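You operate a simulated robot arm through the tools that you are given. There is no shell and no other tool.

You run a simulated two-armed robot. Do the job below in one go: nothing can be reset, and whatever is moved stays where it is left.

Task
Flush the eye wash over the sink till it runs clear, then close it up.
Fine: lever off, cover shut, arm parked; nothing runs on the bench. Where these are worked on the way, their far stop is far enough and under half their travel is too little: nozzle cover.

The check looks at the end state, three seconds after you hand in, the way a careful person would. Anything else that was tipped, shoved, dropped, spilled or broken makes it a failure. A push-on lid holds only when it is set on centred and level and pressed home; a screw cap is set on level and turned clockwise until tight.

Robot
Two 7-joint arms with fingered hands on one trunk that stands fixed in place. Base frame: the origin is at the foot of the trunk, x ahead of it, y to its left, z up. Readings come in m, degrees, newtons and seconds.
The left shoulder is at [0.06, 0.138, 0.947], the right one opposite. With the tool pointing down near the work surface each hand reaches from about 0.4 to 0.92 m from the base axis, measured 20 degrees to its own side. Payload 4 kg a hand.
Tool frame (each hand has its own): the origin (TCP) lies between the finger pads and is the grasp point; the fingertips stand 0.036 m ahead of it; z points along the fingers, y is the line along which they close. Largest opening 0.12 m; the body of the gripper starts 0.042 m behind the TCP. The gripper is a hand of 5 fingers: y runs from the thumb to the fingers, the wrist lies at [-0.015, -0.109, -0.2] in the tool frame.
Orientation is that of the tool frame in the base frame, as a unit quaternion [w, x, y, z]. With the fingers straight down and the wrist toward the robot, the tool's x, y and z point along [0, 1, 0], [1, 0, 0] and [0, 0, -1] of the base frame.

Tools
- The arms move only by the tool play_rows. It takes "left_moves", "right_moves" or both (then of equal length, played together; a hand with none holds still); each is a list of rows, each an object of numbers (a shift or turn left out is 0): "x", "y", "z": the shift along the tool's x, y, z in m; "ax", "ay", "az": the turn, a rotation vector about the tool's x, y, z in degrees. In form: [{"x": .., "y": .., "z": .., "ax": .., "ay": .., "az": ..}, ...]. A call has 1 to 20 rows; each row is the pose to reach, as a shift and turn from the pose commanded when the call began, along the tool's axes at that moment. Rows are played at 5 a second. More than 0.05 m and 8.6 degrees between two rows, and nothing of the call is played. Where a pose cannot be reached the arm comes as near as it can. A force on the tool above 40 N (or 10 N above the force at the start of the call, whichever is more), or a blocked arm, ends the call early, and 0.2 s more pass. In this call time passes only in rows, and 0.2 s behind the last. It gives the time, the measured TCP pose, the force on the tool (base axes), the opening and the grip force at its end, in the units of the frame above (readings bear some noise), with the torque about the TCP (base axes, N m) and any sound that the robot's microphone picked up, and new pictures: "show" is both (left out), scene, wrist or none (wrist: the cameras of the hands that moved).
- Cameras (640 x 400 px; columns grow to the right, rows downward): "scene" is now at [0.0495, 0.043, 1.6008]; the picture's right is [0.49, -0.87, 0.00], its down [-0.44, -0.25, -0.86] and it looks along [0.75, 0.42, -0.50] (base axes); focal length 340 px, centre (320, 200). "left" rides on the left gripper at [-0.069, -0.079, -0.131] in its tool frame; the picture's right is [-0.78, -0.29, 0.55], its down [0.55, -0.73, 0.40] and it looks along [0.29, 0.61, 0.74] (tool axes); focal length 222 px, centre (320, 200). "right" rides on the right gripper at [0.069, -0.079, -0.131] in its tool frame; the picture's right is [-0.78, 0.29, -0.55], its down [-0.55, -0.73, 0.40] and it looks along [-0.29, 0.61, 0.74] (tool axes); focal length 222 px, centre (320, 200). There is no depth. A picture from a camera that has moved, and an enlarged one, comes with that camera's place and axes in the base frame and with its lens.
- raise_lower(by): slides the trunk up (or, below 0, down) by that many m; the arms and the scene camera ride with it, the base frame stays. It gives what a move gives, with no picture.
- set_fingers(index, middle, ring, little, thumb_bend, thumb_turn, hand): sets how far each is bent, from 0 (flat) to 1 (curled in); at 0.3 the hand is open as for a grip, at 0.7 the pads meet at the TCP. One left out holds its place. A second passes; each finger stops where it meets its share of the squeeze, and holds until it gets a number again. It is the only way to open and close the hand. It gives what a move gives, with no picture; readings hold the bend of each and the force on index, middle, ring, little, thumb and palm. thumb_turn goes from beside the hand (0) to across from the fingers (1), as for a grip.
- turn_head(pan, tilt): turns the head with the scene camera to pan (to the left, within 86 degrees either way) and tilt (down, from -29 to 69), counted from straight ahead of the robot. It gives what a move gives, and a new picture of the scene camera.
- close_up(camera, box): a new picture of the part [left, top, right, bottom] of that camera's present view, enlarged. No time passes.
- hand_in(): hands the job in; it is judged then, once.

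Places have to be worked out from the pictures, the camera data and where the tool is seen. Open the grippers and draw the arms clear of the work before you hand the job in, unless the task says otherwise.

The tools are called after "Emit:" as a command line: name --argument value ..., lists and objects as JSON in quotes. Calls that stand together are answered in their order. play_rows: Moves the arms, as the interface text tells. Its arguments: {"type":"object","properties":{"left_moves":{"type":"array","items":{"type":"object","properties":{"x":{"type":"number"},"y":{"type":"number"},"z":{"type":"number"},"ax":{"type":"number"},"ay":{"type":"number"},"az":{"type":"number"}}}},"right_moves":{"type":"array","items":{"type":"object","properties":{"x":{"type":"number"},"y":{"type":"number"},"z":{"type":"number"},"ax":{"type":"number"},"ay":{"type":"number"},"az":{"type":"number"}}}},"show":{"type":"string","enum":["both","scene","wrist","none"]}},"required":[]} The other tools are called the same way: raise_lower (by) slides the trunk up or down; set_fingers (index, middle, ring, little, thumb_bend, thumb_turn, hand) moves the fingers one by one; turn_head (pan, tilt) turns the head that bears the scene camera; close_up (camera, box) takes an enlarged picture of a part of a camera's view; hand_in () hands the job in.

At the start:

```text
time: 0.0
left_tcp_pos: [0.3981, 0.4262, 1.3392]
left_ee_rot: [0.0, 0.707, 0.707, 0.0]
left_force: [-0.4, 0.7, 0.7]
left_wrist_torque: [0.0, 0.03, 0.03]
left_grip_width: 0.1197
left_grip_force: 0.0
left_shape: jaw
left_bend: [0.3, 0.3, 0.3, 0.3, 0.3, 0.97]
left_finger forces: [0.0, 0.0, 0.0, 0.0, 0.1, 0.0]
right_tcp_pos: [0.4057, 0.0814, 1.3518]
right_ee_rot: [0.0, 0.707, 0.707, 0.0]
right_force: [0.0, 1.1, -0.2]
right_wrist_torque: [0.03, 0.0, 0.0]
right_grip_width: 0.1198
right_grip_force: 0.1
right_shape: jaw
right_bend: [0.3, 0.3, 0.3, 0.3, 0.3, 0.97]
right_finger forces: [0.1, 0.0, 0.0, 0.1, 0.0, 0.1]
trunk travel left (down, up): [-0.525, 0.065]
head pan, tilt: [29.5, 30.2]
```

scene: 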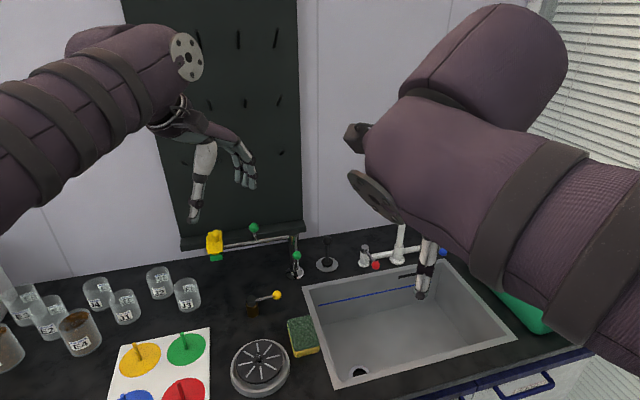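
right: 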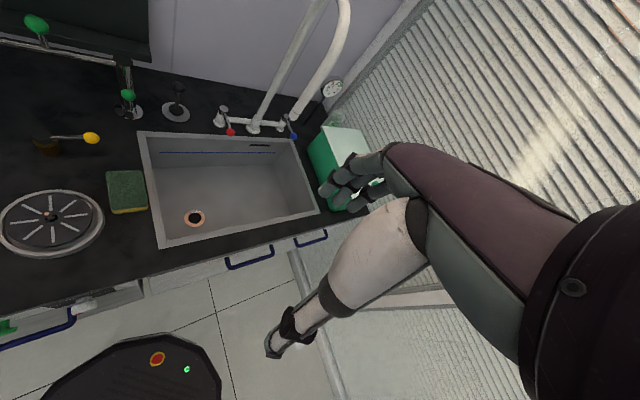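
left: 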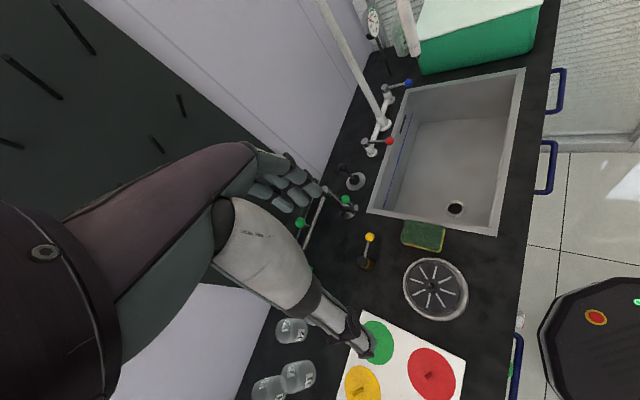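

The pictures show a bench with a sink, several taps and some yellow/green pieces, one of which should be the eye wash. I'll look closer before moving anything.

Emit:
close_up --camera "scene" --box '[190, 200, 350, 300]'

Emit:
close_up --camera "scene" --box '[340, 200, 500, 300]'

Emit:
close_up --camera "right" --box '[0, 0, 200, 125]'

Emit:
close_up --camera "left" --box '[280, 140, 440, 290]'

```text
4.00 times, centred on (270, 250) of scene
camera zoom: at [0.0495, 0.043, 1.6008], right [0.49, -0.87, 0.0], down [-0.44, -0.25, -0.86], along [0.75, 0.42, -0.5], focal length 1359 px, centre (520, 0)
```

zoom: 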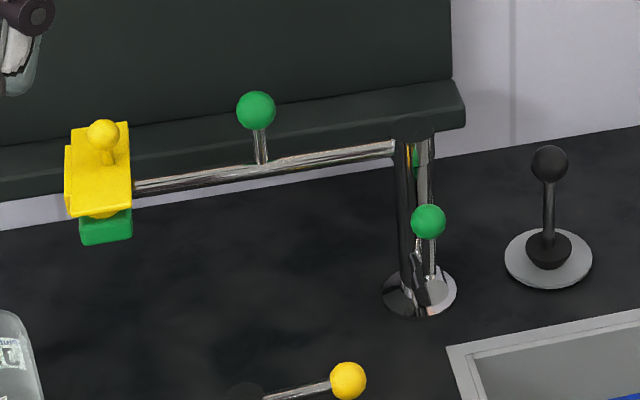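

```text
4.00 times, centred on (420, 250) of scene
camera zoom: at [0.0495, 0.043, 1.6008], right [0.49, -0.87, 0.0], down [-0.44, -0.25, -0.86], along [0.75, 0.42, -0.5], focal length 1359 px, centre (-80, 0)
```

zoom: 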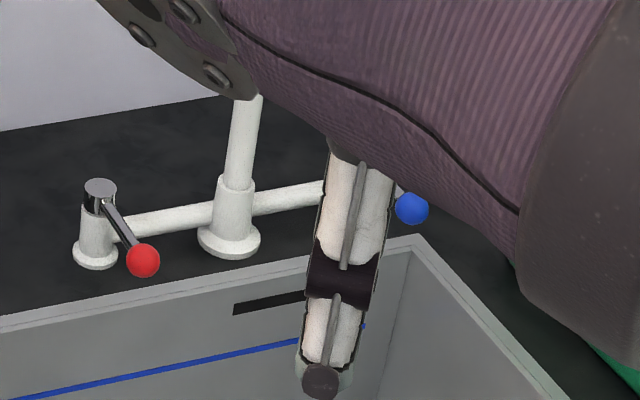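

```text
3.20 times, centred on (100, 62) of right
camera zoom: at [0.3254, 0.1505, 1.4828], right [0.29, -0.78, 0.55], down [-0.73, -0.55, -0.4], along [0.61, -0.29, -0.74], focal length 711 px, centre (1024, 640)
```

zoom: 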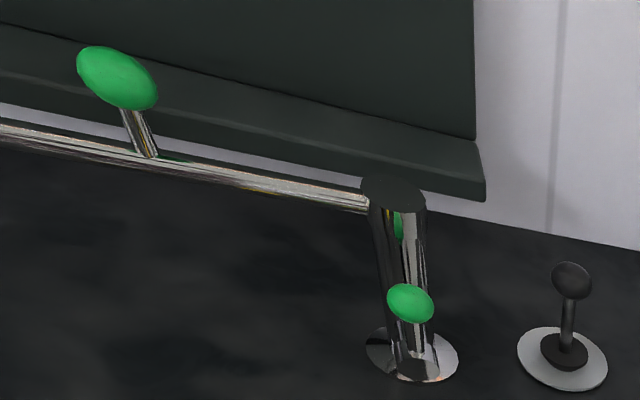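

```text
2.67 times, centred on (360, 215) of left
camera zoom: at [0.3183, 0.3565, 1.4693], right [-0.29, -0.78, -0.55], down [-0.73, 0.55, -0.4], along [0.61, 0.29, -0.74], focal length 592 px, centre (213, 160)
```

zoom: 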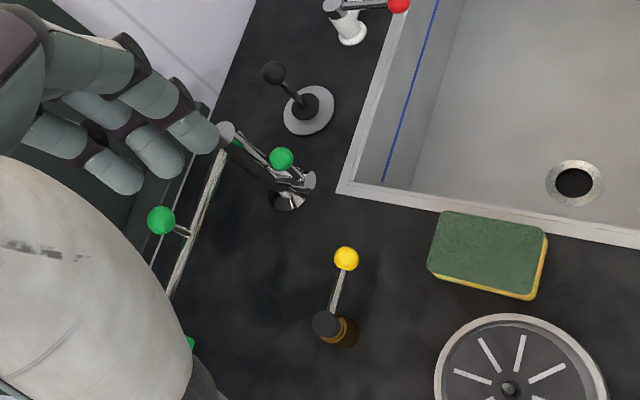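

The chrome post with the swing arm and the green/yellow head looks like the eye wash: the bench is turned about 45° to me, the post is near (0.69, 0.495), and the arm is parked to the left. I'll zoom in on the head, the lever and the knobs to learn how they are built.

Emit:
close_up --camera "scene" --box '[190, 210, 254, 250]'

Emit:
close_up --camera "scene" --box '[190, 230, 254, 270]'

Emit:
close_up --camera "scene" --box '[270, 240, 334, 280]'

Emit:
close_up --camera "left" --box '[320, 170, 384, 210]'

Emit:
close_up --camera "right" --box '[200, 40, 360, 140]'

```text
10.00 times, centred on (222, 230) of scene
camera zoom: at [0.0495, 0.043, 1.6008], right [0.49, -0.87, 0.0], down [-0.44, -0.25, -0.86], along [0.75, 0.42, -0.5], focal length 3398 px, centre (1300, -100)
```

zoom: 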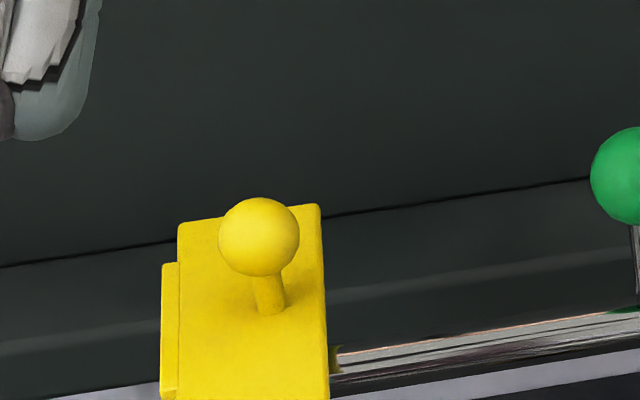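

```text
10.00 times, centred on (222, 250) of scene
camera zoom: at [0.0495, 0.043, 1.6008], right [0.49, -0.87, 0.0], down [-0.44, -0.25, -0.86], along [0.75, 0.42, -0.5], focal length 3398 px, centre (1300, -300)
```

zoom: 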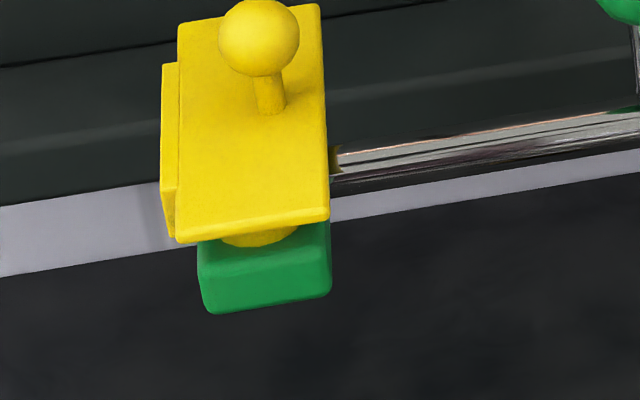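

```text
10.00 times, centred on (302, 260) of scene
camera zoom: at [0.0495, 0.043, 1.6008], right [0.49, -0.87, 0.0], down [-0.44, -0.25, -0.86], along [0.75, 0.42, -0.5], focal length 3398 px, centre (500, -400)
```

zoom: 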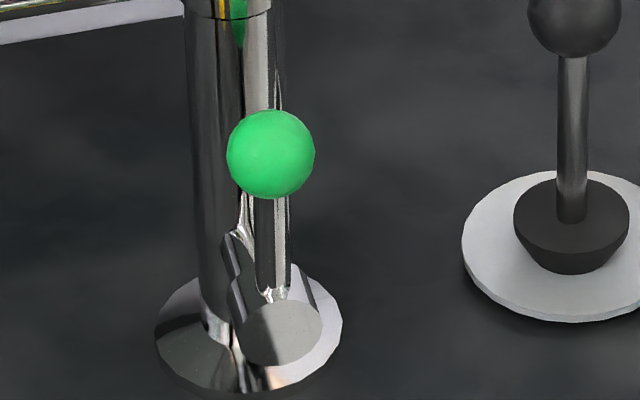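

```text
10.00 times, centred on (352, 190) of left
camera zoom: at [0.3183, 0.3565, 1.4693], right [-0.29, -0.78, -0.55], down [-0.73, 0.55, -0.4], along [0.61, 0.29, -0.74], focal length 2221 px, centre (0, 300)
```

zoom: 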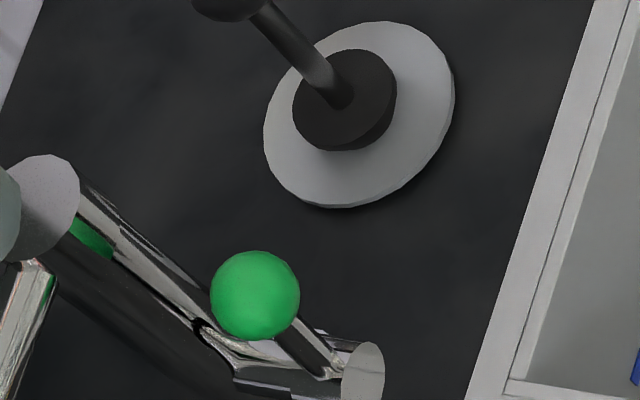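

```text
4.00 times, centred on (280, 90) of right
camera zoom: at [0.3254, 0.1505, 1.4828], right [0.29, -0.78, 0.55], down [-0.73, -0.55, -0.4], along [0.61, -0.29, -0.74], focal length 888 px, centre (480, 640)
```

zoom: 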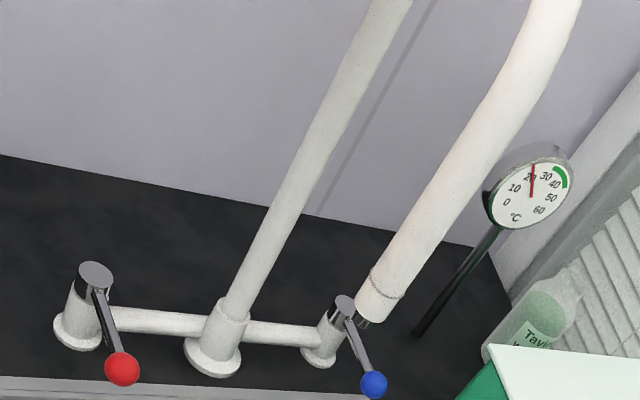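

The lever (green ball near (0.667, 0.468, 0.986)) pivots at the foot of the post, the arm's knob is near (0.637, 0.585, 1.057), and the yellow cover with its ball is at the left end. I'll move the left hand higher and to the left so its camera views the head from another side.

Emit:
play_rows --left_moves '[{"x": 0.04, "y": 0.0, "z": 0.01}, {"x": 0.08, "y": 0.0, "z": 0.02}, {"x": 0.12, "y": 0.0, "z": 0.03}, {"x": 0.16, "y": 0.0, "z": 0.04}, {"x": 0.2, "y": 0.0, "z": 0.06}]' --show "both"

```text
time: 1.2
left_tcp_pos: [0.3991, 0.6261, 1.2783]
left_ee_rot: [0.0, 0.708, 0.706, -0.002]
left_force: [-0.1, 1.2, -0.4]
left_wrist_torque: [-0.03, 0.02, 0.0]
left_grip_width: 0.1195
left_grip_force: 0.1
left_shape: jaw
left_bend: [0.3, 0.3, 0.3, 0.3, 0.3, 0.97]
left_finger forces: [0.0, 0.0, 0.0, 0.0, 0.1, 0.1]
right_tcp_pos: [0.4061, 0.0836, 1.352]
right_ee_rot: [0.0, 0.707, 0.707, -0.002]
right_force: [0.5, -0.5, -0.2]
right_wrist_torque: [-0.01, 0.01, 0.01]
right_grip_width: 0.1197
right_grip_force: 0.2
right_shape: jaw
right_bend: [0.3, 0.3, 0.3, 0.3, 0.3, 0.97]
right_finger forces: [0.0, 0.1, 0.0, 0.1, 0.0, 0.0]
trunk travel left (down, up): [-0.525, 0.065]
head pan, tilt: [29.5, 30.2]
camera scene: at [0.0508, 0.0445, 1.6007], right [0.49, -0.87, 0.0], down [-0.44, -0.25, -0.86], along [0.75, 0.42, -0.5], focal length 340 px, centre (320, 200)
camera left: at [0.3198, 0.557, 1.4084], right [-0.29, -0.78, -0.55], down [-0.73, 0.55, -0.4], along [0.61, 0.29, -0.74], focal length 222 px, centre (320, 200)
```

scene: 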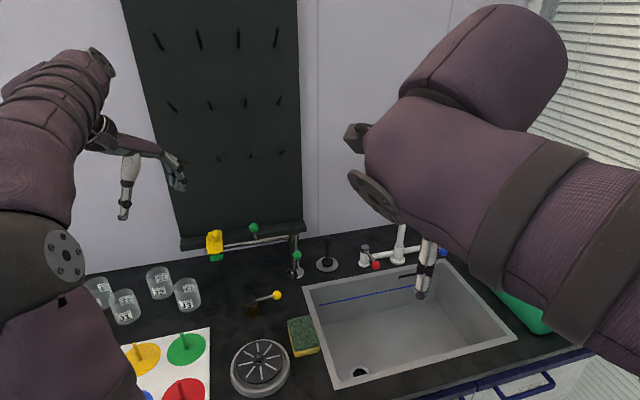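
left: 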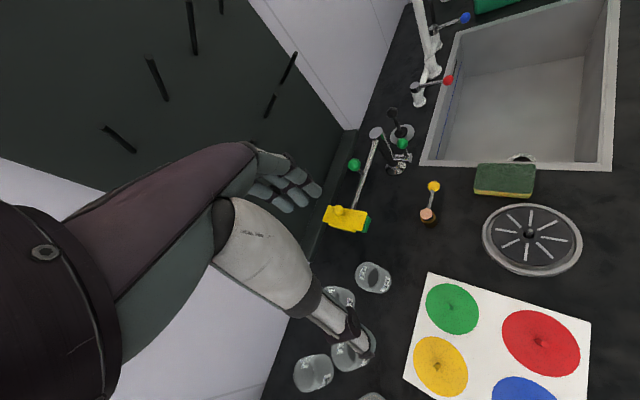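

The left camera now sees the head and post clearly. I'll enlarge those parts to place them and to understand the cover's hinge.

Emit:
close_up --camera "left" --box '[310, 180, 390, 240]'

Emit:
close_up --camera "left" --box '[340, 100, 450, 180]'

Emit:
close_up --camera "left" --box '[400, 160, 460, 240]'

Emit:
close_up --camera "scene" --box '[290, 240, 550, 400]'

```text
6.67 times, centred on (350, 210) of left
camera zoom: at [0.3198, 0.557, 1.4084], right [-0.29, -0.78, -0.55], down [-0.73, 0.55, -0.4], along [0.61, 0.29, -0.74], focal length 1481 px, centre (120, 133)
```

zoom: 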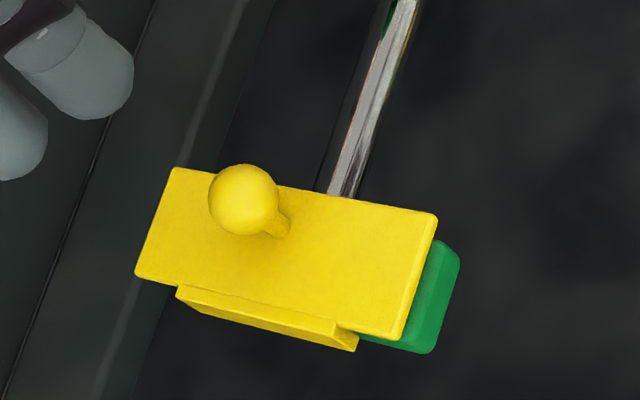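

```text
5.00 times, centred on (395, 140) of left
camera zoom: at [0.3198, 0.557, 1.4084], right [-0.29, -0.78, -0.55], down [-0.73, 0.55, -0.4], along [0.61, 0.29, -0.74], focal length 1111 px, centre (-55, 500)
```

zoom: 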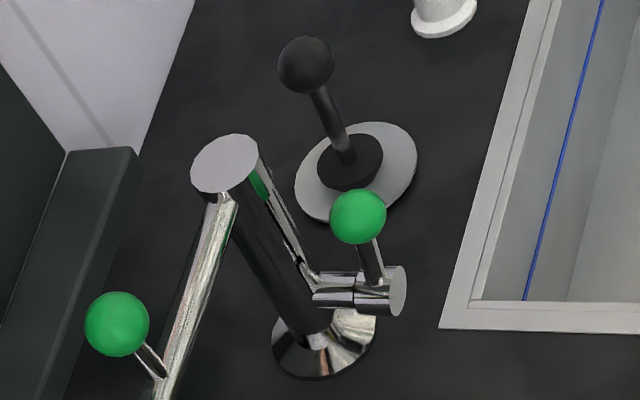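

```text
5.00 times, centred on (430, 200) of left
camera zoom: at [0.3198, 0.557, 1.4084], right [-0.29, -0.78, -0.55], down [-0.73, 0.55, -0.4], along [0.61, 0.29, -0.74], focal length 1111 px, centre (-230, 200)
```

zoom: 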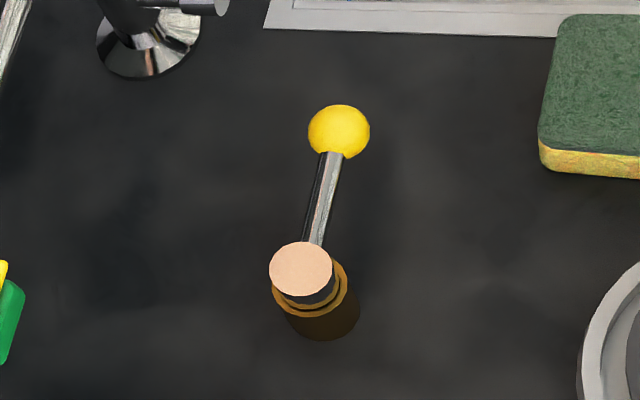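

```text
2.46 times, centred on (420, 320) of scene
camera zoom: at [0.0508, 0.0445, 1.6007], right [0.49, -0.87, 0.0], down [-0.44, -0.25, -0.86], along [0.75, 0.42, -0.5], focal length 836 px, centre (74, -95)
```

zoom: 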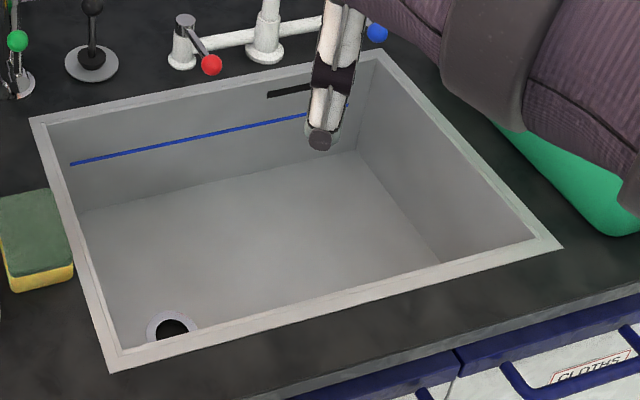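

The parts are triangulated now. The bench top is at z≈0.85, the post at (0.728, 0.517), the arm knob at (0.647, 0.594, 1.047), the cover ball at (0.573, 0.670, 1.046) and the lever ball at (0.688, 0.481, 0.964). The sink lies to the right of the post. I'll curl the spare fingers so the index makes a slim probe, then see how that looks.

Emit:
set_fingers --hand "left" --index 0.3 --middle 1.0 --ring 1.0 --little 1.0

Emit:
close_up --camera "left" --box '[190, 130, 430, 280]'

Emit:
close_up --camera "scene" --box '[80, 100, 240, 230]'

```text
time: 2.2
left_tcp_pos: [0.3986, 0.6252, 1.279]
left_ee_rot: [0.0, 0.707, 0.707, 0.0]
left_force: [0.7, -0.2, -0.6]
left_wrist_torque: [0.03, 0.04, -0.01]
left_grip_width: 0.1189
left_grip_force: 0.0
left_shape: fingers
left_bend: [0.3, 1.0, 1.0, 1.0, 0.3, 0.97]
left_finger forces: [0.0, 0.0, 0.1, 0.0, 0.0, 0.0]
right_tcp_pos: [0.4056, 0.0817, 1.352]
right_ee_rot: [0.001, 0.707, 0.707, 0.001]
right_force: [-0.4, -0.6, 0.1]
right_wrist_torque: [0.0, 0.05, 0.01]
right_grip_width: 0.1199
right_grip_force: 0.0
right_shape: jaw
right_bend: [0.3, 0.3, 0.3, 0.3, 0.3, 0.97]
right_finger forces: [0.0, 0.0, 0.0, 0.0, 0.1, 0.0]
trunk travel left (down, up): [-0.525, 0.065]
head pan, tilt: [29.5, 30.2]
```

```text
2.67 times, centred on (310, 205) of left
camera zoom: at [0.3186, 0.5552, 1.4097], right [-0.29, -0.78, -0.55], down [-0.73, 0.55, -0.4], along [0.61, 0.29, -0.74], focal length 592 px, centre (347, 187)
```

zoom: 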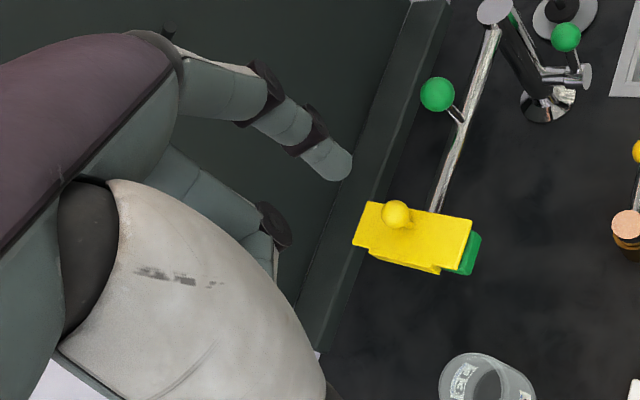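

```text
3.08 times, centred on (160, 165) of scene
camera zoom: at [0.0495, 0.0429, 1.6008], right [0.49, -0.87, 0.0], down [-0.44, -0.25, -0.86], along [0.75, 0.42, -0.5], focal length 1045 px, centre (812, 308)
```

zoom: 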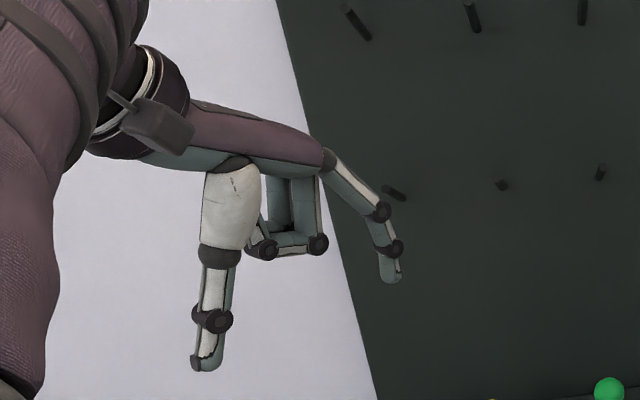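

The index tip sits near (-0.008, 0.066, 0.03) in the tool frame and the thumb tip mirrors it. For the arm's knob I'll use a tripod of index, middle and thumb, and I'll hover above the knob with the hand yawed 45° so it closes square to the bench.

Emit:
set_fingers --hand "left" --middle 0.3

Emit:
play_rows --left_moves '[{"x": -0.004, "y": 0.031, "z": 0.01, "az": -5.6}, {"x": -0.008, "y": 0.062, "z": 0.02, "az": -11.2}, {"x": -0.012, "y": 0.093, "z": 0.03, "az": -16.9}, {"x": -0.016, "y": 0.124, "z": 0.04, "az": -22.5}, {"x": -0.02, "y": 0.155, "z": 0.05, "az": -28.1}, {"x": -0.024, "y": 0.186, "z": 0.06, "az": -33.8}, {"x": -0.028, "y": 0.217, "z": 0.07, "az": -39.4}, {"x": -0.031, "y": 0.248, "z": 0.079, "az": -45}]' --show "both"

```text
time: 3.2
left_tcp_pos: [0.398, 0.6248, 1.2796]
left_ee_rot: [-0.001, 0.706, 0.708, 0.0]
left_force: [0.6, -0.1, 0.1]
left_wrist_torque: [0.03, 0.01, -0.01]
left_grip_width: 0.1189
left_grip_force: 0.1
left_shape: fingers
left_bend: [0.3, 0.3, 1.0, 1.0, 0.3, 0.97]
left_finger forces: [0.0, 0.0, 0.0, 0.0, 0.1, 0.0]
right_tcp_pos: [0.4051, 0.0813, 1.3519]
right_ee_rot: [-0.001, 0.708, 0.706, 0.001]
right_force: [-0.6, 0.0, -0.2]
right_wrist_torque: [0.0, 0.04, 0.01]
right_grip_width: 0.1197
right_grip_force: 0.0
right_shape: jaw
right_bend: [0.3, 0.3, 0.3, 0.3, 0.3, 0.97]
right_finger forces: [0.1, 0.1, 0.1, 0.0, 0.0, 0.1]
trunk travel left (down, up): [-0.525, 0.065]
head pan, tilt: [29.5, 30.2]
```

```text
time: 5.0
left_tcp_pos: [0.6477, 0.5959, 1.2012]
left_ee_rot: [0.0, 0.382, 0.924, 0.0]
left_force: [-0.5, -0.1, -0.3]
left_wrist_torque: [0.0, 0.02, -0.02]
left_grip_width: 0.1188
left_grip_force: 0.1
left_shape: fingers
left_bend: [0.3, 0.3, 1.0, 1.0, 0.3, 0.97]
left_finger forces: [0.0, 0.1, 0.1, 0.0, 0.0, 0.0]
right_tcp_pos: [0.4066, 0.0815, 1.3512]
right_ee_rot: [-0.001, 0.707, 0.707, -0.001]
right_force: [1.5, -0.3, -0.3]
right_wrist_torque: [0.02, 0.06, -0.04]
right_grip_width: 0.1197
right_grip_force: 0.0
right_shape: jaw
right_bend: [0.3, 0.3, 0.3, 0.3, 0.3, 0.97]
right_finger forces: [0.1, 0.1, 0.1, 0.0, 0.1, 0.1]
trunk travel left (down, up): [-0.525, 0.065]
head pan, tilt: [29.5, 30.2]
camera scene: at [0.0511, 0.043, 1.6008], right [0.49, -0.87, 0.0], down [-0.44, -0.25, -0.86], along [0.75, 0.42, -0.5], focal length 340 px, centre (320, 200)
camera left: at [0.6406, 0.4903, 1.3319], right [0.35, -0.76, -0.55], down [-0.91, -0.13, -0.4], along [0.23, 0.64, -0.74], focal length 222 px, centre (320, 200)
```

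scene: 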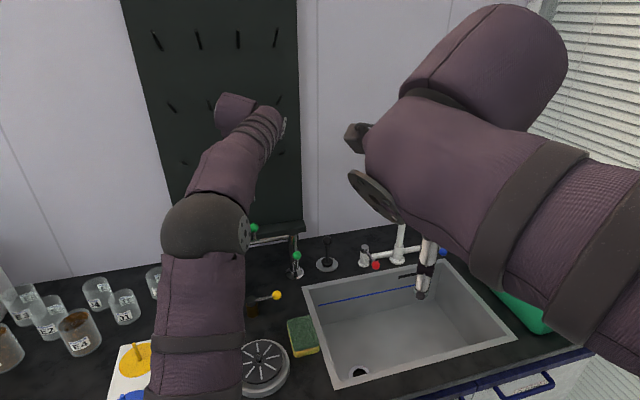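
left: 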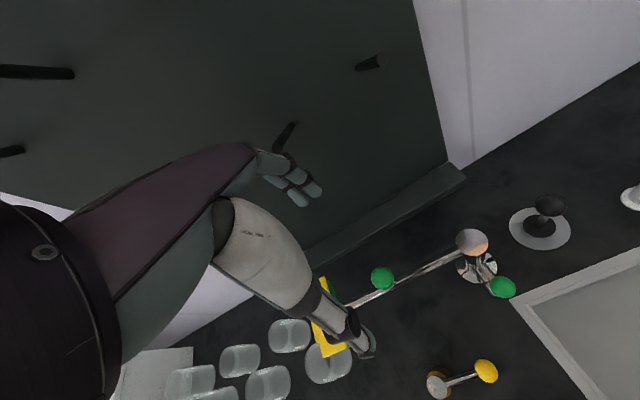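

The hand is now hovering over the knob (TCP 0.648, 0.596, 1.201) and the wrist view confirms the knob is near (0.645, 0.595). I'll lower to just above the knob and check the alignment.

Emit:
play_rows --left_moves '[{"z": 0.03}, {"z": 0.06}, {"z": 0.09}]' --show "wrist"

Emit:
close_up --camera "left" --box '[240, 150, 440, 330]'

Emit:
close_up --camera "scene" --box '[180, 150, 340, 280]'

```text
time: 5.8
left_tcp_pos: [0.6467, 0.595, 1.1095]
left_ee_rot: [0.0, 0.382, 0.924, -0.001]
left_force: [-1.0, 0.5, 0.1]
left_wrist_torque: [-0.02, -0.02, -0.02]
left_grip_width: 0.1185
left_grip_force: 0.2
left_shape: fingers
left_bend: [0.3, 0.3, 1.0, 1.0, 0.3, 0.97]
left_finger forces: [0.0, 0.1, 0.1, 0.0, 0.0, 0.0]
right_tcp_pos: [0.4052, 0.0816, 1.352]
right_ee_rot: [-0.001, 0.707, 0.707, 0.0]
right_force: [0.1, 0.6, -0.1]
right_wrist_torque: [0.01, 0.04, 0.02]
right_grip_width: 0.1197
right_grip_force: 0.2
right_shape: jaw
right_bend: [0.3, 0.3, 0.3, 0.3, 0.3, 0.97]
right_finger forces: [0.0, 0.0, 0.0, 0.1, 0.1, 0.1]
trunk travel left (down, up): [-0.525, 0.065]
head pan, tilt: [29.5, 30.2]
camera left: at [0.6392, 0.4901, 1.2409], right [0.35, -0.76, -0.55], down [-0.91, -0.13, -0.4], along [0.23, 0.64, -0.74], focal length 222 px, centre (320, 200)
```

left: 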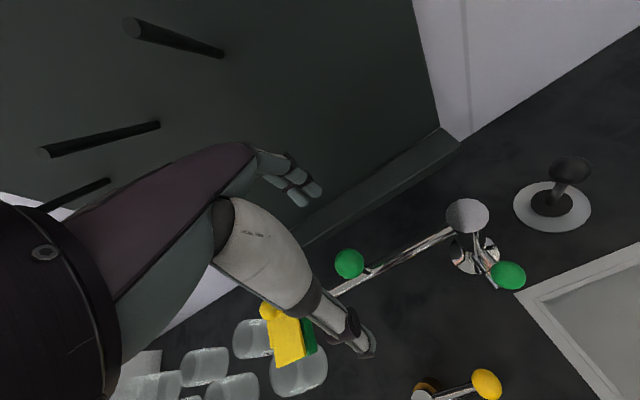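

```text
2.22 times, centred on (340, 240) of left
camera zoom: at [0.6392, 0.4901, 1.2409], right [0.35, -0.76, -0.55], down [-0.91, -0.13, -0.4], along [0.23, 0.64, -0.74], focal length 494 px, centre (276, 111)
```

zoom: 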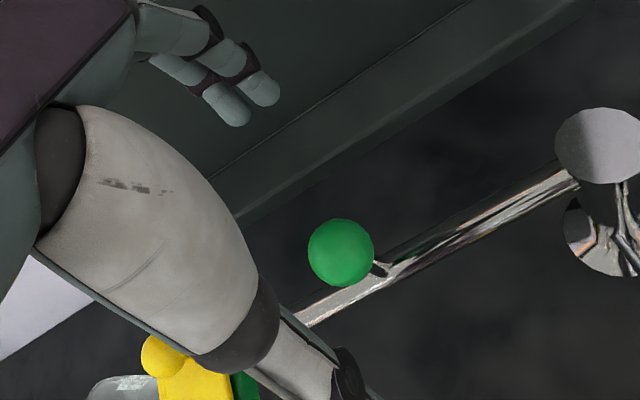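

```text
3.08 times, centred on (260, 215) of scene
camera zoom: at [0.0503, 0.0433, 1.6008], right [0.49, -0.87, 0.0], down [-0.44, -0.25, -0.86], along [0.75, 0.42, -0.5], focal length 1045 px, centre (505, 154)
```

zoom: 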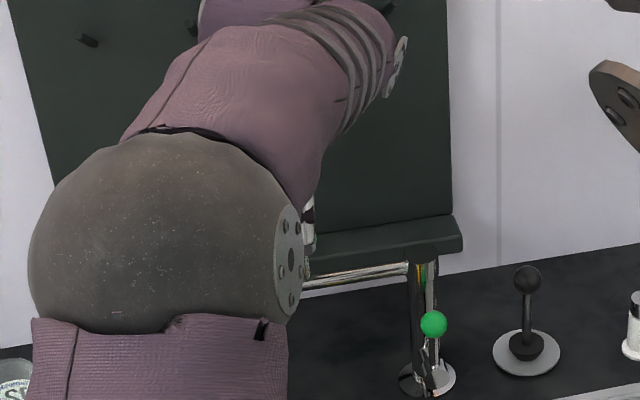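

The wrist view puts the knob about 3 mm off-centre and 0.062 m below the TCP. I'll lower so that the finger pads straddle the ball with the tips staying above the tube.

Emit:
play_rows --left_moves '[{"x": 0.003, "y": -0.003, "z": 0.02}, {"x": 0.003, "y": -0.003, "z": 0.04}, {"x": 0.003, "y": -0.003, "z": 0.051}]' --show "wrist"

Emit:
close_up --camera "left" --box '[240, 150, 440, 330]'

```text
time: 6.6
left_tcp_pos: [0.6418, 0.5958, 1.058]
left_ee_rot: [0.0, 0.383, 0.924, 0.0]
left_force: [0.0, -0.2, -0.3]
left_wrist_torque: [0.0, 0.0, -0.03]
left_grip_width: 0.1188
left_grip_force: 0.0
left_shape: fingers
left_bend: [0.3, 0.3, 1.0, 1.0, 0.3, 0.97]
left_finger forces: [0.0, 0.0, 0.0, 0.1, 0.1, 0.1]
right_tcp_pos: [0.4059, 0.0803, 1.3528]
right_ee_rot: [0.001, 0.707, 0.707, 0.0]
right_force: [0.3, 0.6, -0.3]
right_wrist_torque: [-0.02, 0.02, -0.04]
right_grip_width: 0.1196
right_grip_force: 0.0
right_shape: jaw
right_bend: [0.3, 0.3, 0.3, 0.3, 0.3, 0.97]
right_finger forces: [0.0, 0.0, 0.1, 0.0, 0.0, 0.1]
trunk travel left (down, up): [-0.525, 0.065]
head pan, tilt: [29.5, 30.2]
camera left: at [0.6347, 0.4898, 1.1895], right [0.35, -0.76, -0.55], down [-0.91, -0.13, -0.4], along [0.23, 0.64, -0.74], focal length 222 px, centre (320, 200)
```

left: 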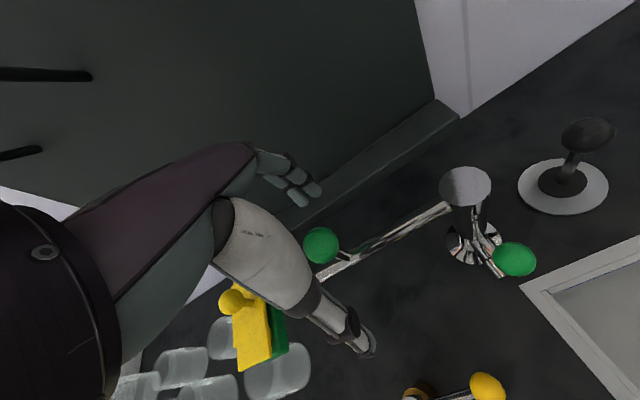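

```text
2.22 times, centred on (340, 240) of left
camera zoom: at [0.6347, 0.4898, 1.1895], right [0.35, -0.76, -0.55], down [-0.91, -0.13, -0.4], along [0.23, 0.64, -0.74], focal length 494 px, centre (276, 111)
```

zoom: 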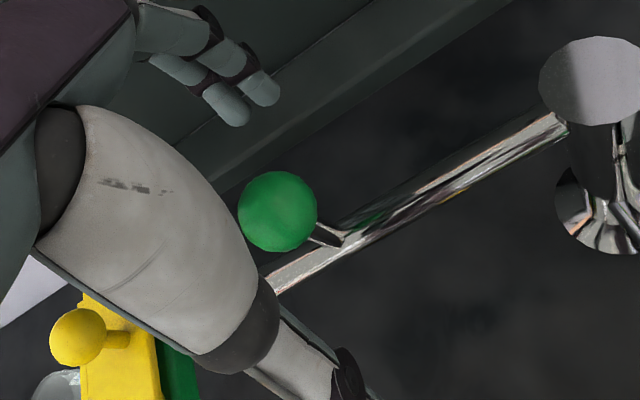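

The knob now sits between the thumb and the two fingers, right at the grasp point (about 0.643, 0.596). I'll close the tripod on it.

Emit:
set_fingers --hand "left" --index 0.7 --middle 0.7 --thumb_bend 0.7

Emit:
close_up --camera "left" --box '[240, 150, 440, 330]'

```text
time: 7.6
left_tcp_pos: [0.6425, 0.5951, 1.0587]
left_ee_rot: [0.001, 0.382, 0.924, 0.0]
left_force: [-0.3, -0.8, -2.3]
left_wrist_torque: [0.03, -0.03, 0.0]
left_grip_width: 0.0066
left_grip_force: 2.0
left_shape: fingers
left_bend: [0.68, 0.7, 1.0, 1.0, 0.68, 0.97]
left_finger forces: [1.6, 0.1, 0.0, 0.1, 2.6, 0.0]
right_tcp_pos: [0.4056, 0.0811, 1.3521]
right_ee_rot: [0.0, 0.707, 0.707, -0.001]
right_force: [0.2, -0.1, -0.7]
right_wrist_torque: [0.0, 0.04, 0.0]
right_grip_width: 0.1198
right_grip_force: 0.0
right_shape: jaw
right_bend: [0.3, 0.3, 0.3, 0.3, 0.3, 0.97]
right_finger forces: [0.0, 0.0, 0.0, 0.0, 0.0, 0.0]
trunk travel left (down, up): [-0.525, 0.065]
head pan, tilt: [29.5, 30.2]
```

```text
2.22 times, centred on (340, 240) of left
camera zoom: at [0.6348, 0.4896, 1.1895], right [0.35, -0.76, -0.55], down [-0.91, -0.13, -0.4], along [0.23, 0.64, -0.74], focal length 494 px, centre (276, 111)
```

zoom: 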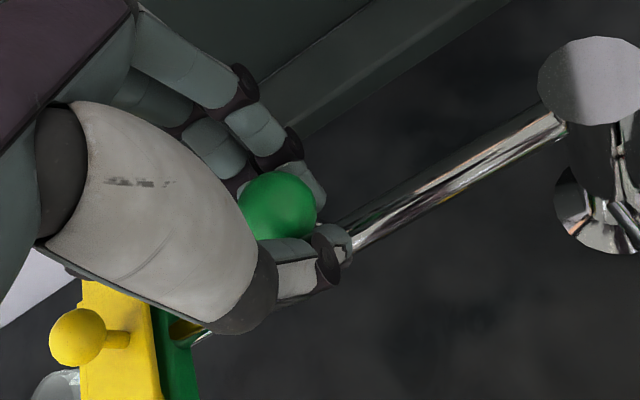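

The index and thumb have closed under the ball onto its stem, so the knob is caged. I'll squeeze a little more and then swing a first 15° along the arc (radius about 0.113 around (0.723, 0.516)), watching the force.

Emit:
set_fingers --hand "left" --index 0.75 --middle 0.75 --thumb_bend 0.75

Emit:
play_rows --left_moves '[{"x": -0.0004, "y": -0.0098}, {"x": -0.0017, "y": -0.0196}, {"x": -0.0039, "y": -0.0292}]' --show "both"

```text
time: 8.6
left_tcp_pos: [0.643, 0.595, 1.058]
left_ee_rot: [-0.001, 0.382, 0.924, -0.002]
left_force: [-1.0, 0.1, -14.1]
left_wrist_torque: [0.02, -0.04, -0.04]
left_grip_width: 0.0031
left_grip_force: 12.1
left_shape: fingers
left_bend: [0.73, 0.74, 1.0, 1.0, 0.7, 0.97]
left_finger forces: [8.3, 6.5, 0.1, 0.0, 10.3, 0.0]
right_tcp_pos: [0.4066, 0.0823, 1.3511]
right_ee_rot: [-0.001, 0.707, 0.707, 0.0]
right_force: [0.2, 0.5, -0.1]
right_wrist_torque: [-0.01, 0.01, 0.02]
right_grip_width: 0.1197
right_grip_force: 0.0
right_shape: jaw
right_bend: [0.3, 0.3, 0.3, 0.3, 0.3, 0.97]
right_finger forces: [0.1, 0.0, 0.0, 0.1, 0.1, 0.0]
trunk travel left (down, up): [-0.525, 0.065]
head pan, tilt: [29.5, 30.2]
```

```text
time: 9.4
left_tcp_pos: [0.6247, 0.5722, 1.0575]
left_ee_rot: [-0.001, 0.384, 0.924, -0.001]
left_force: [-0.8, 0.2, -15.5]
left_wrist_torque: [0.08, -0.07, 0.06]
left_grip_width: 0.0026
left_grip_force: 13.8
left_shape: fingers
left_bend: [0.73, 0.73, 1.0, 1.0, 0.71, 0.95]
left_finger forces: [8.2, 9.2, 0.0, 0.0, 10.5, 0.0]
right_tcp_pos: [0.4058, 0.0813, 1.3508]
right_ee_rot: [-0.001, 0.707, 0.707, -0.001]
right_force: [0.2, 0.0, 0.3]
right_wrist_torque: [0.0, 0.02, 0.0]
right_grip_width: 0.1195
right_grip_force: 0.0
right_shape: jaw
right_bend: [0.3, 0.3, 0.3, 0.3, 0.3, 0.97]
right_finger forces: [0.0, 0.1, 0.0, 0.0, 0.0, 0.1]
trunk travel left (down, up): [-0.525, 0.065]
head pan, tilt: [29.5, 30.2]
camera scene: at [0.0511, 0.0444, 1.6006], right [0.49, -0.87, 0.0], down [-0.44, -0.25, -0.86], along [0.75, 0.42, -0.5], focal length 340 px, centre (320, 200)
camera left: at [0.6172, 0.4668, 1.1881], right [0.35, -0.76, -0.55], down [-0.91, -0.13, -0.4], along [0.23, 0.63, -0.74], focal length 222 px, centre (320, 200)
```

scene: 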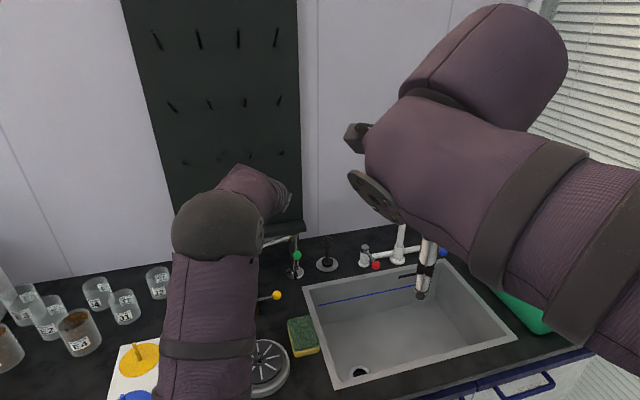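
left: 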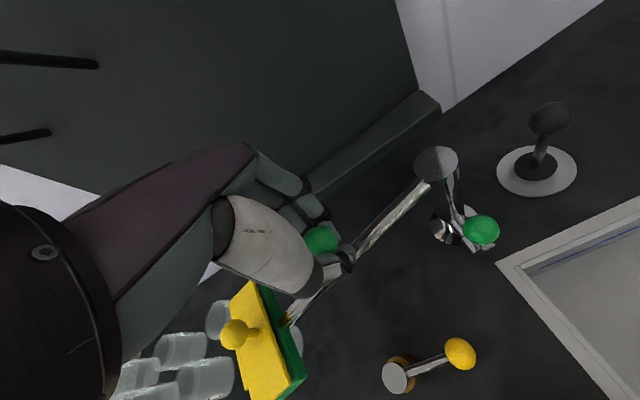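

The arm swings freely (15° done, only the steady squeeze shows in the force). I'll continue along the same arc to about 57°.

Emit:
play_rows --left_moves '[{"x": -0.0044, "y": -0.0131}, {"x": -0.0103, "y": -0.0255}, {"x": -0.0177, "y": -0.0372}, {"x": -0.0265, "y": -0.0478}, {"x": -0.0365, "y": -0.0573}, {"x": -0.0476, "y": -0.0655}]' --show "both"

```text
time: 10.8
left_tcp_pos: [0.6115, 0.4929, 1.0577]
left_ee_rot: [-0.001, 0.383, 0.924, -0.001]
left_force: [-4.0, 1.7, -23.7]
left_wrist_torque: [0.19, -0.02, 0.3]
left_grip_width: 0.0021
left_grip_force: 23.3
left_shape: fingers
left_bend: [0.73, 0.73, 1.0, 1.0, 0.73, 0.92]
left_finger forces: [9.5, 20.8, 0.0, 0.0, 15.2, 0.0]
right_tcp_pos: [0.407, 0.0814, 1.3506]
right_ee_rot: [0.0, 0.707, 0.707, -0.001]
right_force: [-0.2, 0.1, -0.3]
right_wrist_torque: [0.01, 0.01, -0.01]
right_grip_width: 0.1196
right_grip_force: 0.1
right_shape: jaw
right_bend: [0.3, 0.3, 0.3, 0.3, 0.3, 0.97]
right_finger forces: [0.1, 0.0, 0.0, 0.0, 0.1, 0.1]
trunk travel left (down, up): [-0.525, 0.065]
head pan, tilt: [29.5, 30.2]
camera scene: at [0.0515, 0.0445, 1.6006], right [0.49, -0.87, 0.0], down [-0.44, -0.25, -0.86], along [0.75, 0.42, -0.51], focal length 340 px, centre (320, 200)
camera left: at [0.605, 0.387, 1.1881], right [0.35, -0.76, -0.55], down [-0.91, -0.13, -0.39], along [0.23, 0.63, -0.74], focal length 222 px, centre (320, 200)
```

scene: 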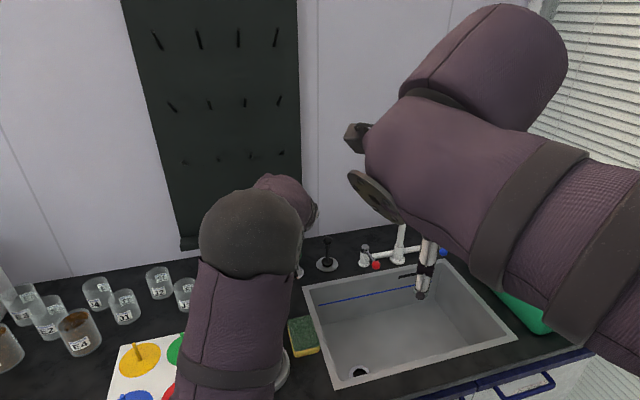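
left: 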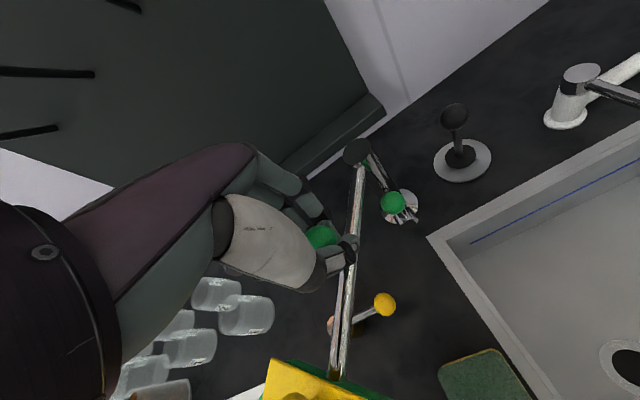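

The swing is at 57° with light lateral force, though the fingers are squeezing hard (z about -24 N). I'll ease the grip slightly and carry on to about 99°.

Emit:
set_fingers --hand "left" --index 0.71 --middle 0.7 --thumb_bend 0.7

Emit:
play_rows --left_moves '[{"x": -0.012, "y": -0.0068}, {"x": -0.0248, "y": -0.0121}, {"x": -0.0381, "y": -0.0158}, {"x": -0.0517, "y": -0.0178}, {"x": -0.0655, "y": -0.0182}, {"x": -0.0792, "y": -0.0168}]' --show "both"

```text
time: 11.8
left_tcp_pos: [0.6122, 0.4909, 1.0597]
left_ee_rot: [0.0, 0.383, 0.924, 0.0]
left_force: [4.8, 0.2, 1.8]
left_wrist_torque: [0.02, -0.16, -0.02]
left_grip_width: 0.0029
left_grip_force: 3.0
left_shape: fingers
left_bend: [0.68, 0.7, 1.0, 1.0, 0.7, 0.97]
left_finger forces: [4.7, 0.6, 0.1, 0.1, 0.3, 0.0]
right_tcp_pos: [0.4067, 0.0814, 1.3523]
right_ee_rot: [0.0, 0.707, 0.707, 0.0]
right_force: [0.1, 0.0, 0.6]
right_wrist_torque: [0.01, -0.02, -0.04]
right_grip_width: 0.1196
right_grip_force: 0.1
right_shape: jaw
right_bend: [0.3, 0.3, 0.3, 0.3, 0.3, 0.97]
right_finger forces: [0.1, 0.0, 0.0, 0.0, 0.0, 0.0]
trunk travel left (down, up): [-0.525, 0.065]
head pan, tilt: [29.5, 30.2]
```

```text
time: 13.2
left_tcp_pos: [0.6563, 0.4249, 1.0581]
left_ee_rot: [0.0, 0.382, 0.924, 0.0]
left_force: [2.2, 1.7, 1.3]
left_wrist_torque: [0.03, -0.07, -0.03]
left_grip_width: 0.0028
left_grip_force: 2.5
left_shape: fingers
left_bend: [0.68, 0.7, 1.0, 1.0, 0.7, 0.97]
left_finger forces: [3.2, 1.5, 0.0, 0.1, 0.1, 0.0]
right_tcp_pos: [0.4053, 0.0825, 1.3515]
right_ee_rot: [0.0, 0.707, 0.707, 0.0]
right_force: [-0.1, 0.6, 0.0]
right_wrist_torque: [-0.01, -0.03, -0.01]
right_grip_width: 0.1196
right_grip_force: 0.1
right_shape: jaw
right_bend: [0.3, 0.3, 0.3, 0.3, 0.3, 0.97]
right_finger forces: [0.0, 0.0, 0.1, 0.0, 0.1, 0.1]
trunk travel left (down, up): [-0.525, 0.065]
head pan, tilt: [29.5, 30.2]
camera scene: at [0.05, 0.043, 1.6008], right [0.49, -0.87, 0.0], down [-0.44, -0.25, -0.86], along [0.75, 0.42, -0.5], focal length 340 px, centre (320, 200)
camera left: at [0.6492, 0.3184, 1.1884], right [0.35, -0.76, -0.55], down [-0.91, -0.13, -0.4], along [0.23, 0.64, -0.74], focal length 222 px, centre (320, 200)
```

scene: 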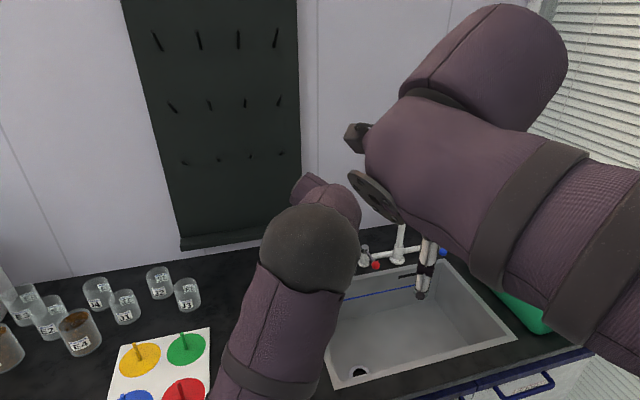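
left: 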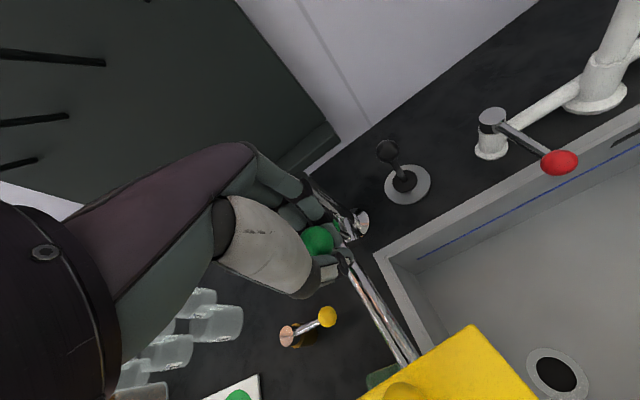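

At 99° with very low forces, the head is nearly over the sink's edge. I'll continue to about 134°, where the whole head should be over the basin.

Emit:
play_rows --left_moves '[{"x": -0.0135, "y": 0.003}, {"x": -0.0265, "y": 0.0076}, {"x": -0.0388, "y": 0.0138}, {"x": -0.0503, "y": 0.0214}, {"x": -0.0608, "y": 0.0303}]' --show "both"

```text
time: 14.4
left_tcp_pos: [0.7213, 0.4019, 1.0585]
left_ee_rot: [0.001, 0.383, 0.924, -0.001]
left_force: [0.0, -0.3, 0.3]
left_wrist_torque: [0.02, 0.01, 0.0]
left_grip_width: 0.0
left_grip_force: 0.1
left_shape: fingers
left_bend: [0.71, 0.7, 1.0, 1.0, 0.7, 0.97]
left_finger forces: [0.1, 0.0, 0.0, 0.1, 0.0, 0.1]
right_tcp_pos: [0.4057, 0.0805, 1.3516]
right_ee_rot: [0.0, 0.707, 0.707, 0.001]
right_force: [-0.3, -1.4, 0.3]
right_wrist_torque: [-0.02, 0.03, 0.01]
right_grip_width: 0.1198
right_grip_force: 0.0
right_shape: jaw
right_bend: [0.3, 0.3, 0.3, 0.3, 0.3, 0.97]
right_finger forces: [0.0, 0.0, 0.0, 0.1, 0.0, 0.1]
trunk travel left (down, up): [-0.525, 0.065]
head pan, tilt: [29.5, 30.2]
camera scene: at [0.0504, 0.0428, 1.6008], right [0.49, -0.87, 0.0], down [-0.44, -0.25, -0.86], along [0.75, 0.42, -0.5], focal length 340 px, centre (320, 200)
camera left: at [0.7136, 0.2964, 1.1892], right [0.35, -0.76, -0.55], down [-0.91, -0.13, -0.4], along [0.23, 0.64, -0.74], focal length 222 px, centre (320, 200)
```

scene: 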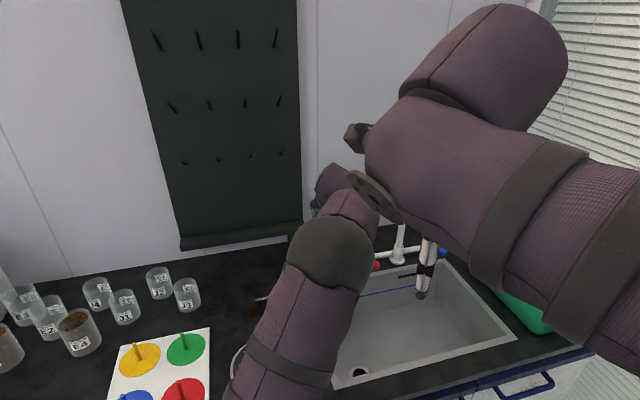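
left: 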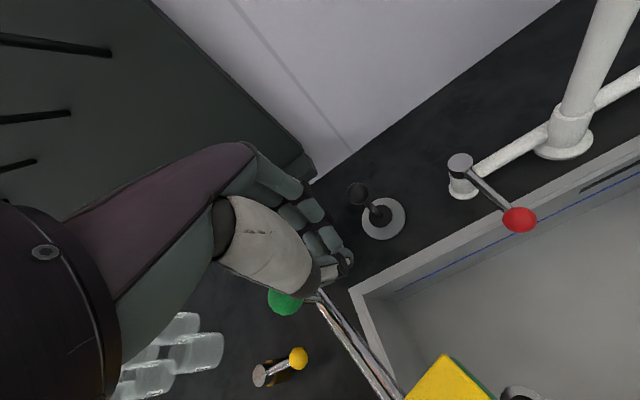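

The knob slipped out of the grip; the wrist view shows it left at about (0.673, 0.417), a swing of roughly 108°. I'll lift clear, open the fingers and turn the hand so it closes along the direction of travel before re-gripping.

Emit:
play_rows --left_moves '[{"z": -0.035}, {"z": -0.07}]' --show "none"

Emit:
set_fingers --hand "left" --index 0.3 --middle 0.3 --thumb_bend 0.3

Emit:
play_rows --left_moves '[{"x": 0.0055, "y": -0.003, "az": 8}, {"x": 0.011, "y": -0.006, "az": 16}, {"x": 0.0165, "y": -0.009, "az": 24}, {"x": 0.022, "y": -0.012, "az": 32}, {"x": 0.0275, "y": -0.015, "az": 40}, {"x": 0.033, "y": -0.018, "az": 48}, {"x": 0.0385, "y": -0.021, "az": 56}, {"x": 0.044, "y": -0.0235, "az": 64}]' --show "both"

```text
time: 15.0
left_tcp_pos: [0.7208, 0.4033, 1.1302]
left_ee_rot: [0.0, 0.383, 0.924, 0.0]
left_force: [0.2, 0.7, 0.4]
left_wrist_torque: [-0.02, -0.01, 0.03]
left_grip_width: 0.0001
left_grip_force: 0.0
left_shape: fingers
left_bend: [0.71, 0.7, 1.0, 1.0, 0.7, 0.97]
left_finger forces: [0.0, 0.0, 0.0, 0.0, 0.0, 0.0]
right_tcp_pos: [0.4041, 0.0809, 1.352]
right_ee_rot: [-0.001, 0.707, 0.707, -0.001]
right_force: [-0.5, 0.1, 0.0]
right_wrist_torque: [0.0, -0.01, -0.02]
right_grip_width: 0.1199
right_grip_force: 0.1
right_shape: jaw
right_bend: [0.3, 0.3, 0.3, 0.3, 0.3, 0.97]
right_finger forces: [0.1, 0.0, 0.0, 0.1, 0.1, 0.0]
trunk travel left (down, up): [-0.525, 0.065]
head pan, tilt: [29.5, 30.2]
```

```text
time: 16.0
left_tcp_pos: [0.722, 0.4048, 1.1298]
left_ee_rot: [0.0, 0.383, 0.924, 0.0]
left_force: [-0.5, -0.9, -1.0]
left_wrist_torque: [-0.01, -0.03, -0.02]
left_grip_width: 0.1189
left_grip_force: 0.1
left_shape: fingers
left_bend: [0.3, 0.3, 1.0, 1.0, 0.3, 0.97]
left_finger forces: [0.0, 0.0, 0.0, 0.0, 0.0, 0.0]
right_tcp_pos: [0.4055, 0.0806, 1.3521]
right_ee_rot: [0.0, 0.707, 0.707, 0.001]
right_force: [0.0, -0.2, 0.0]
right_wrist_torque: [0.02, -0.01, 0.01]
right_grip_width: 0.1196
right_grip_force: 0.1
right_shape: jaw
right_bend: [0.3, 0.3, 0.3, 0.3, 0.3, 0.97]
right_finger forces: [0.1, 0.1, 0.1, 0.0, 0.0, 0.0]
trunk travel left (down, up): [-0.525, 0.065]
head pan, tilt: [29.5, 30.2]
```

```text
time: 17.8
left_tcp_pos: [0.6719, 0.4181, 1.127]
left_ee_rot: [0.0, 0.815, 0.58, -0.001]
left_force: [-0.1, 0.5, -0.6]
left_wrist_torque: [0.0, 0.02, 0.02]
left_grip_width: 0.1188
left_grip_force: 0.0
left_shape: fingers
left_bend: [0.3, 0.3, 1.0, 1.0, 0.3, 0.97]
left_finger forces: [0.1, 0.0, 0.0, 0.1, 0.0, 0.0]
right_tcp_pos: [0.4055, 0.0826, 1.3517]
right_ee_rot: [0.0, 0.707, 0.707, 0.001]
right_force: [-0.8, 0.8, 0.9]
right_wrist_torque: [0.0, 0.0, 0.01]
right_grip_width: 0.12
right_grip_force: 0.0
right_shape: jaw
right_bend: [0.3, 0.3, 0.3, 0.3, 0.3, 0.97]
right_finger forces: [0.0, 0.1, 0.0, 0.0, 0.0, 0.0]
trunk travel left (down, up): [-0.525, 0.065]
head pan, tilt: [29.5, 30.2]
camera scene: at [0.0498, 0.0435, 1.6008], right [0.49, -0.87, 0.0], down [-0.44, -0.25, -0.86], along [0.75, 0.42, -0.5], focal length 340 px, centre (320, 200)
camera left: at [0.5739, 0.3773, 1.2584], right [-0.53, -0.65, -0.55], down [-0.51, 0.76, -0.4], along [0.67, 0.07, -0.74], focal length 222 px, centre (320, 200)
```

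scene: 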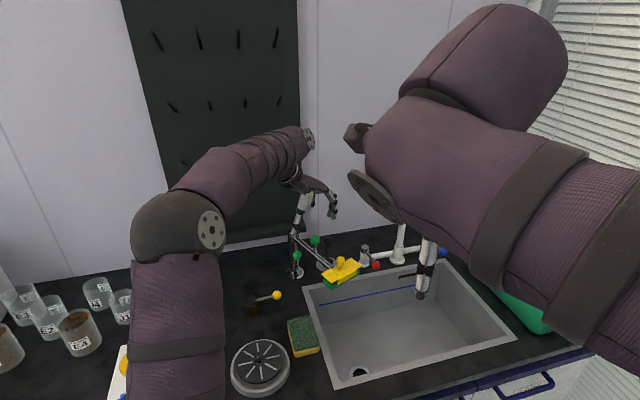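
left: 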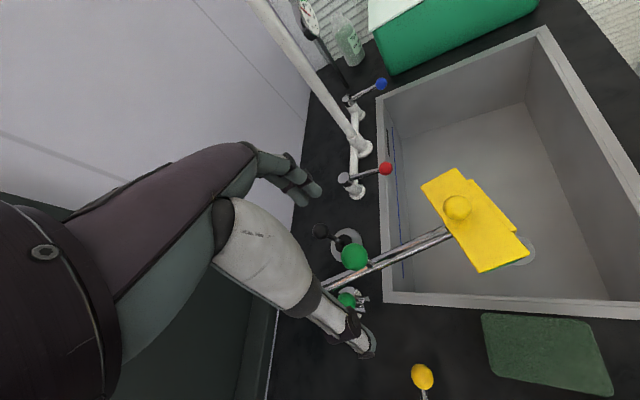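

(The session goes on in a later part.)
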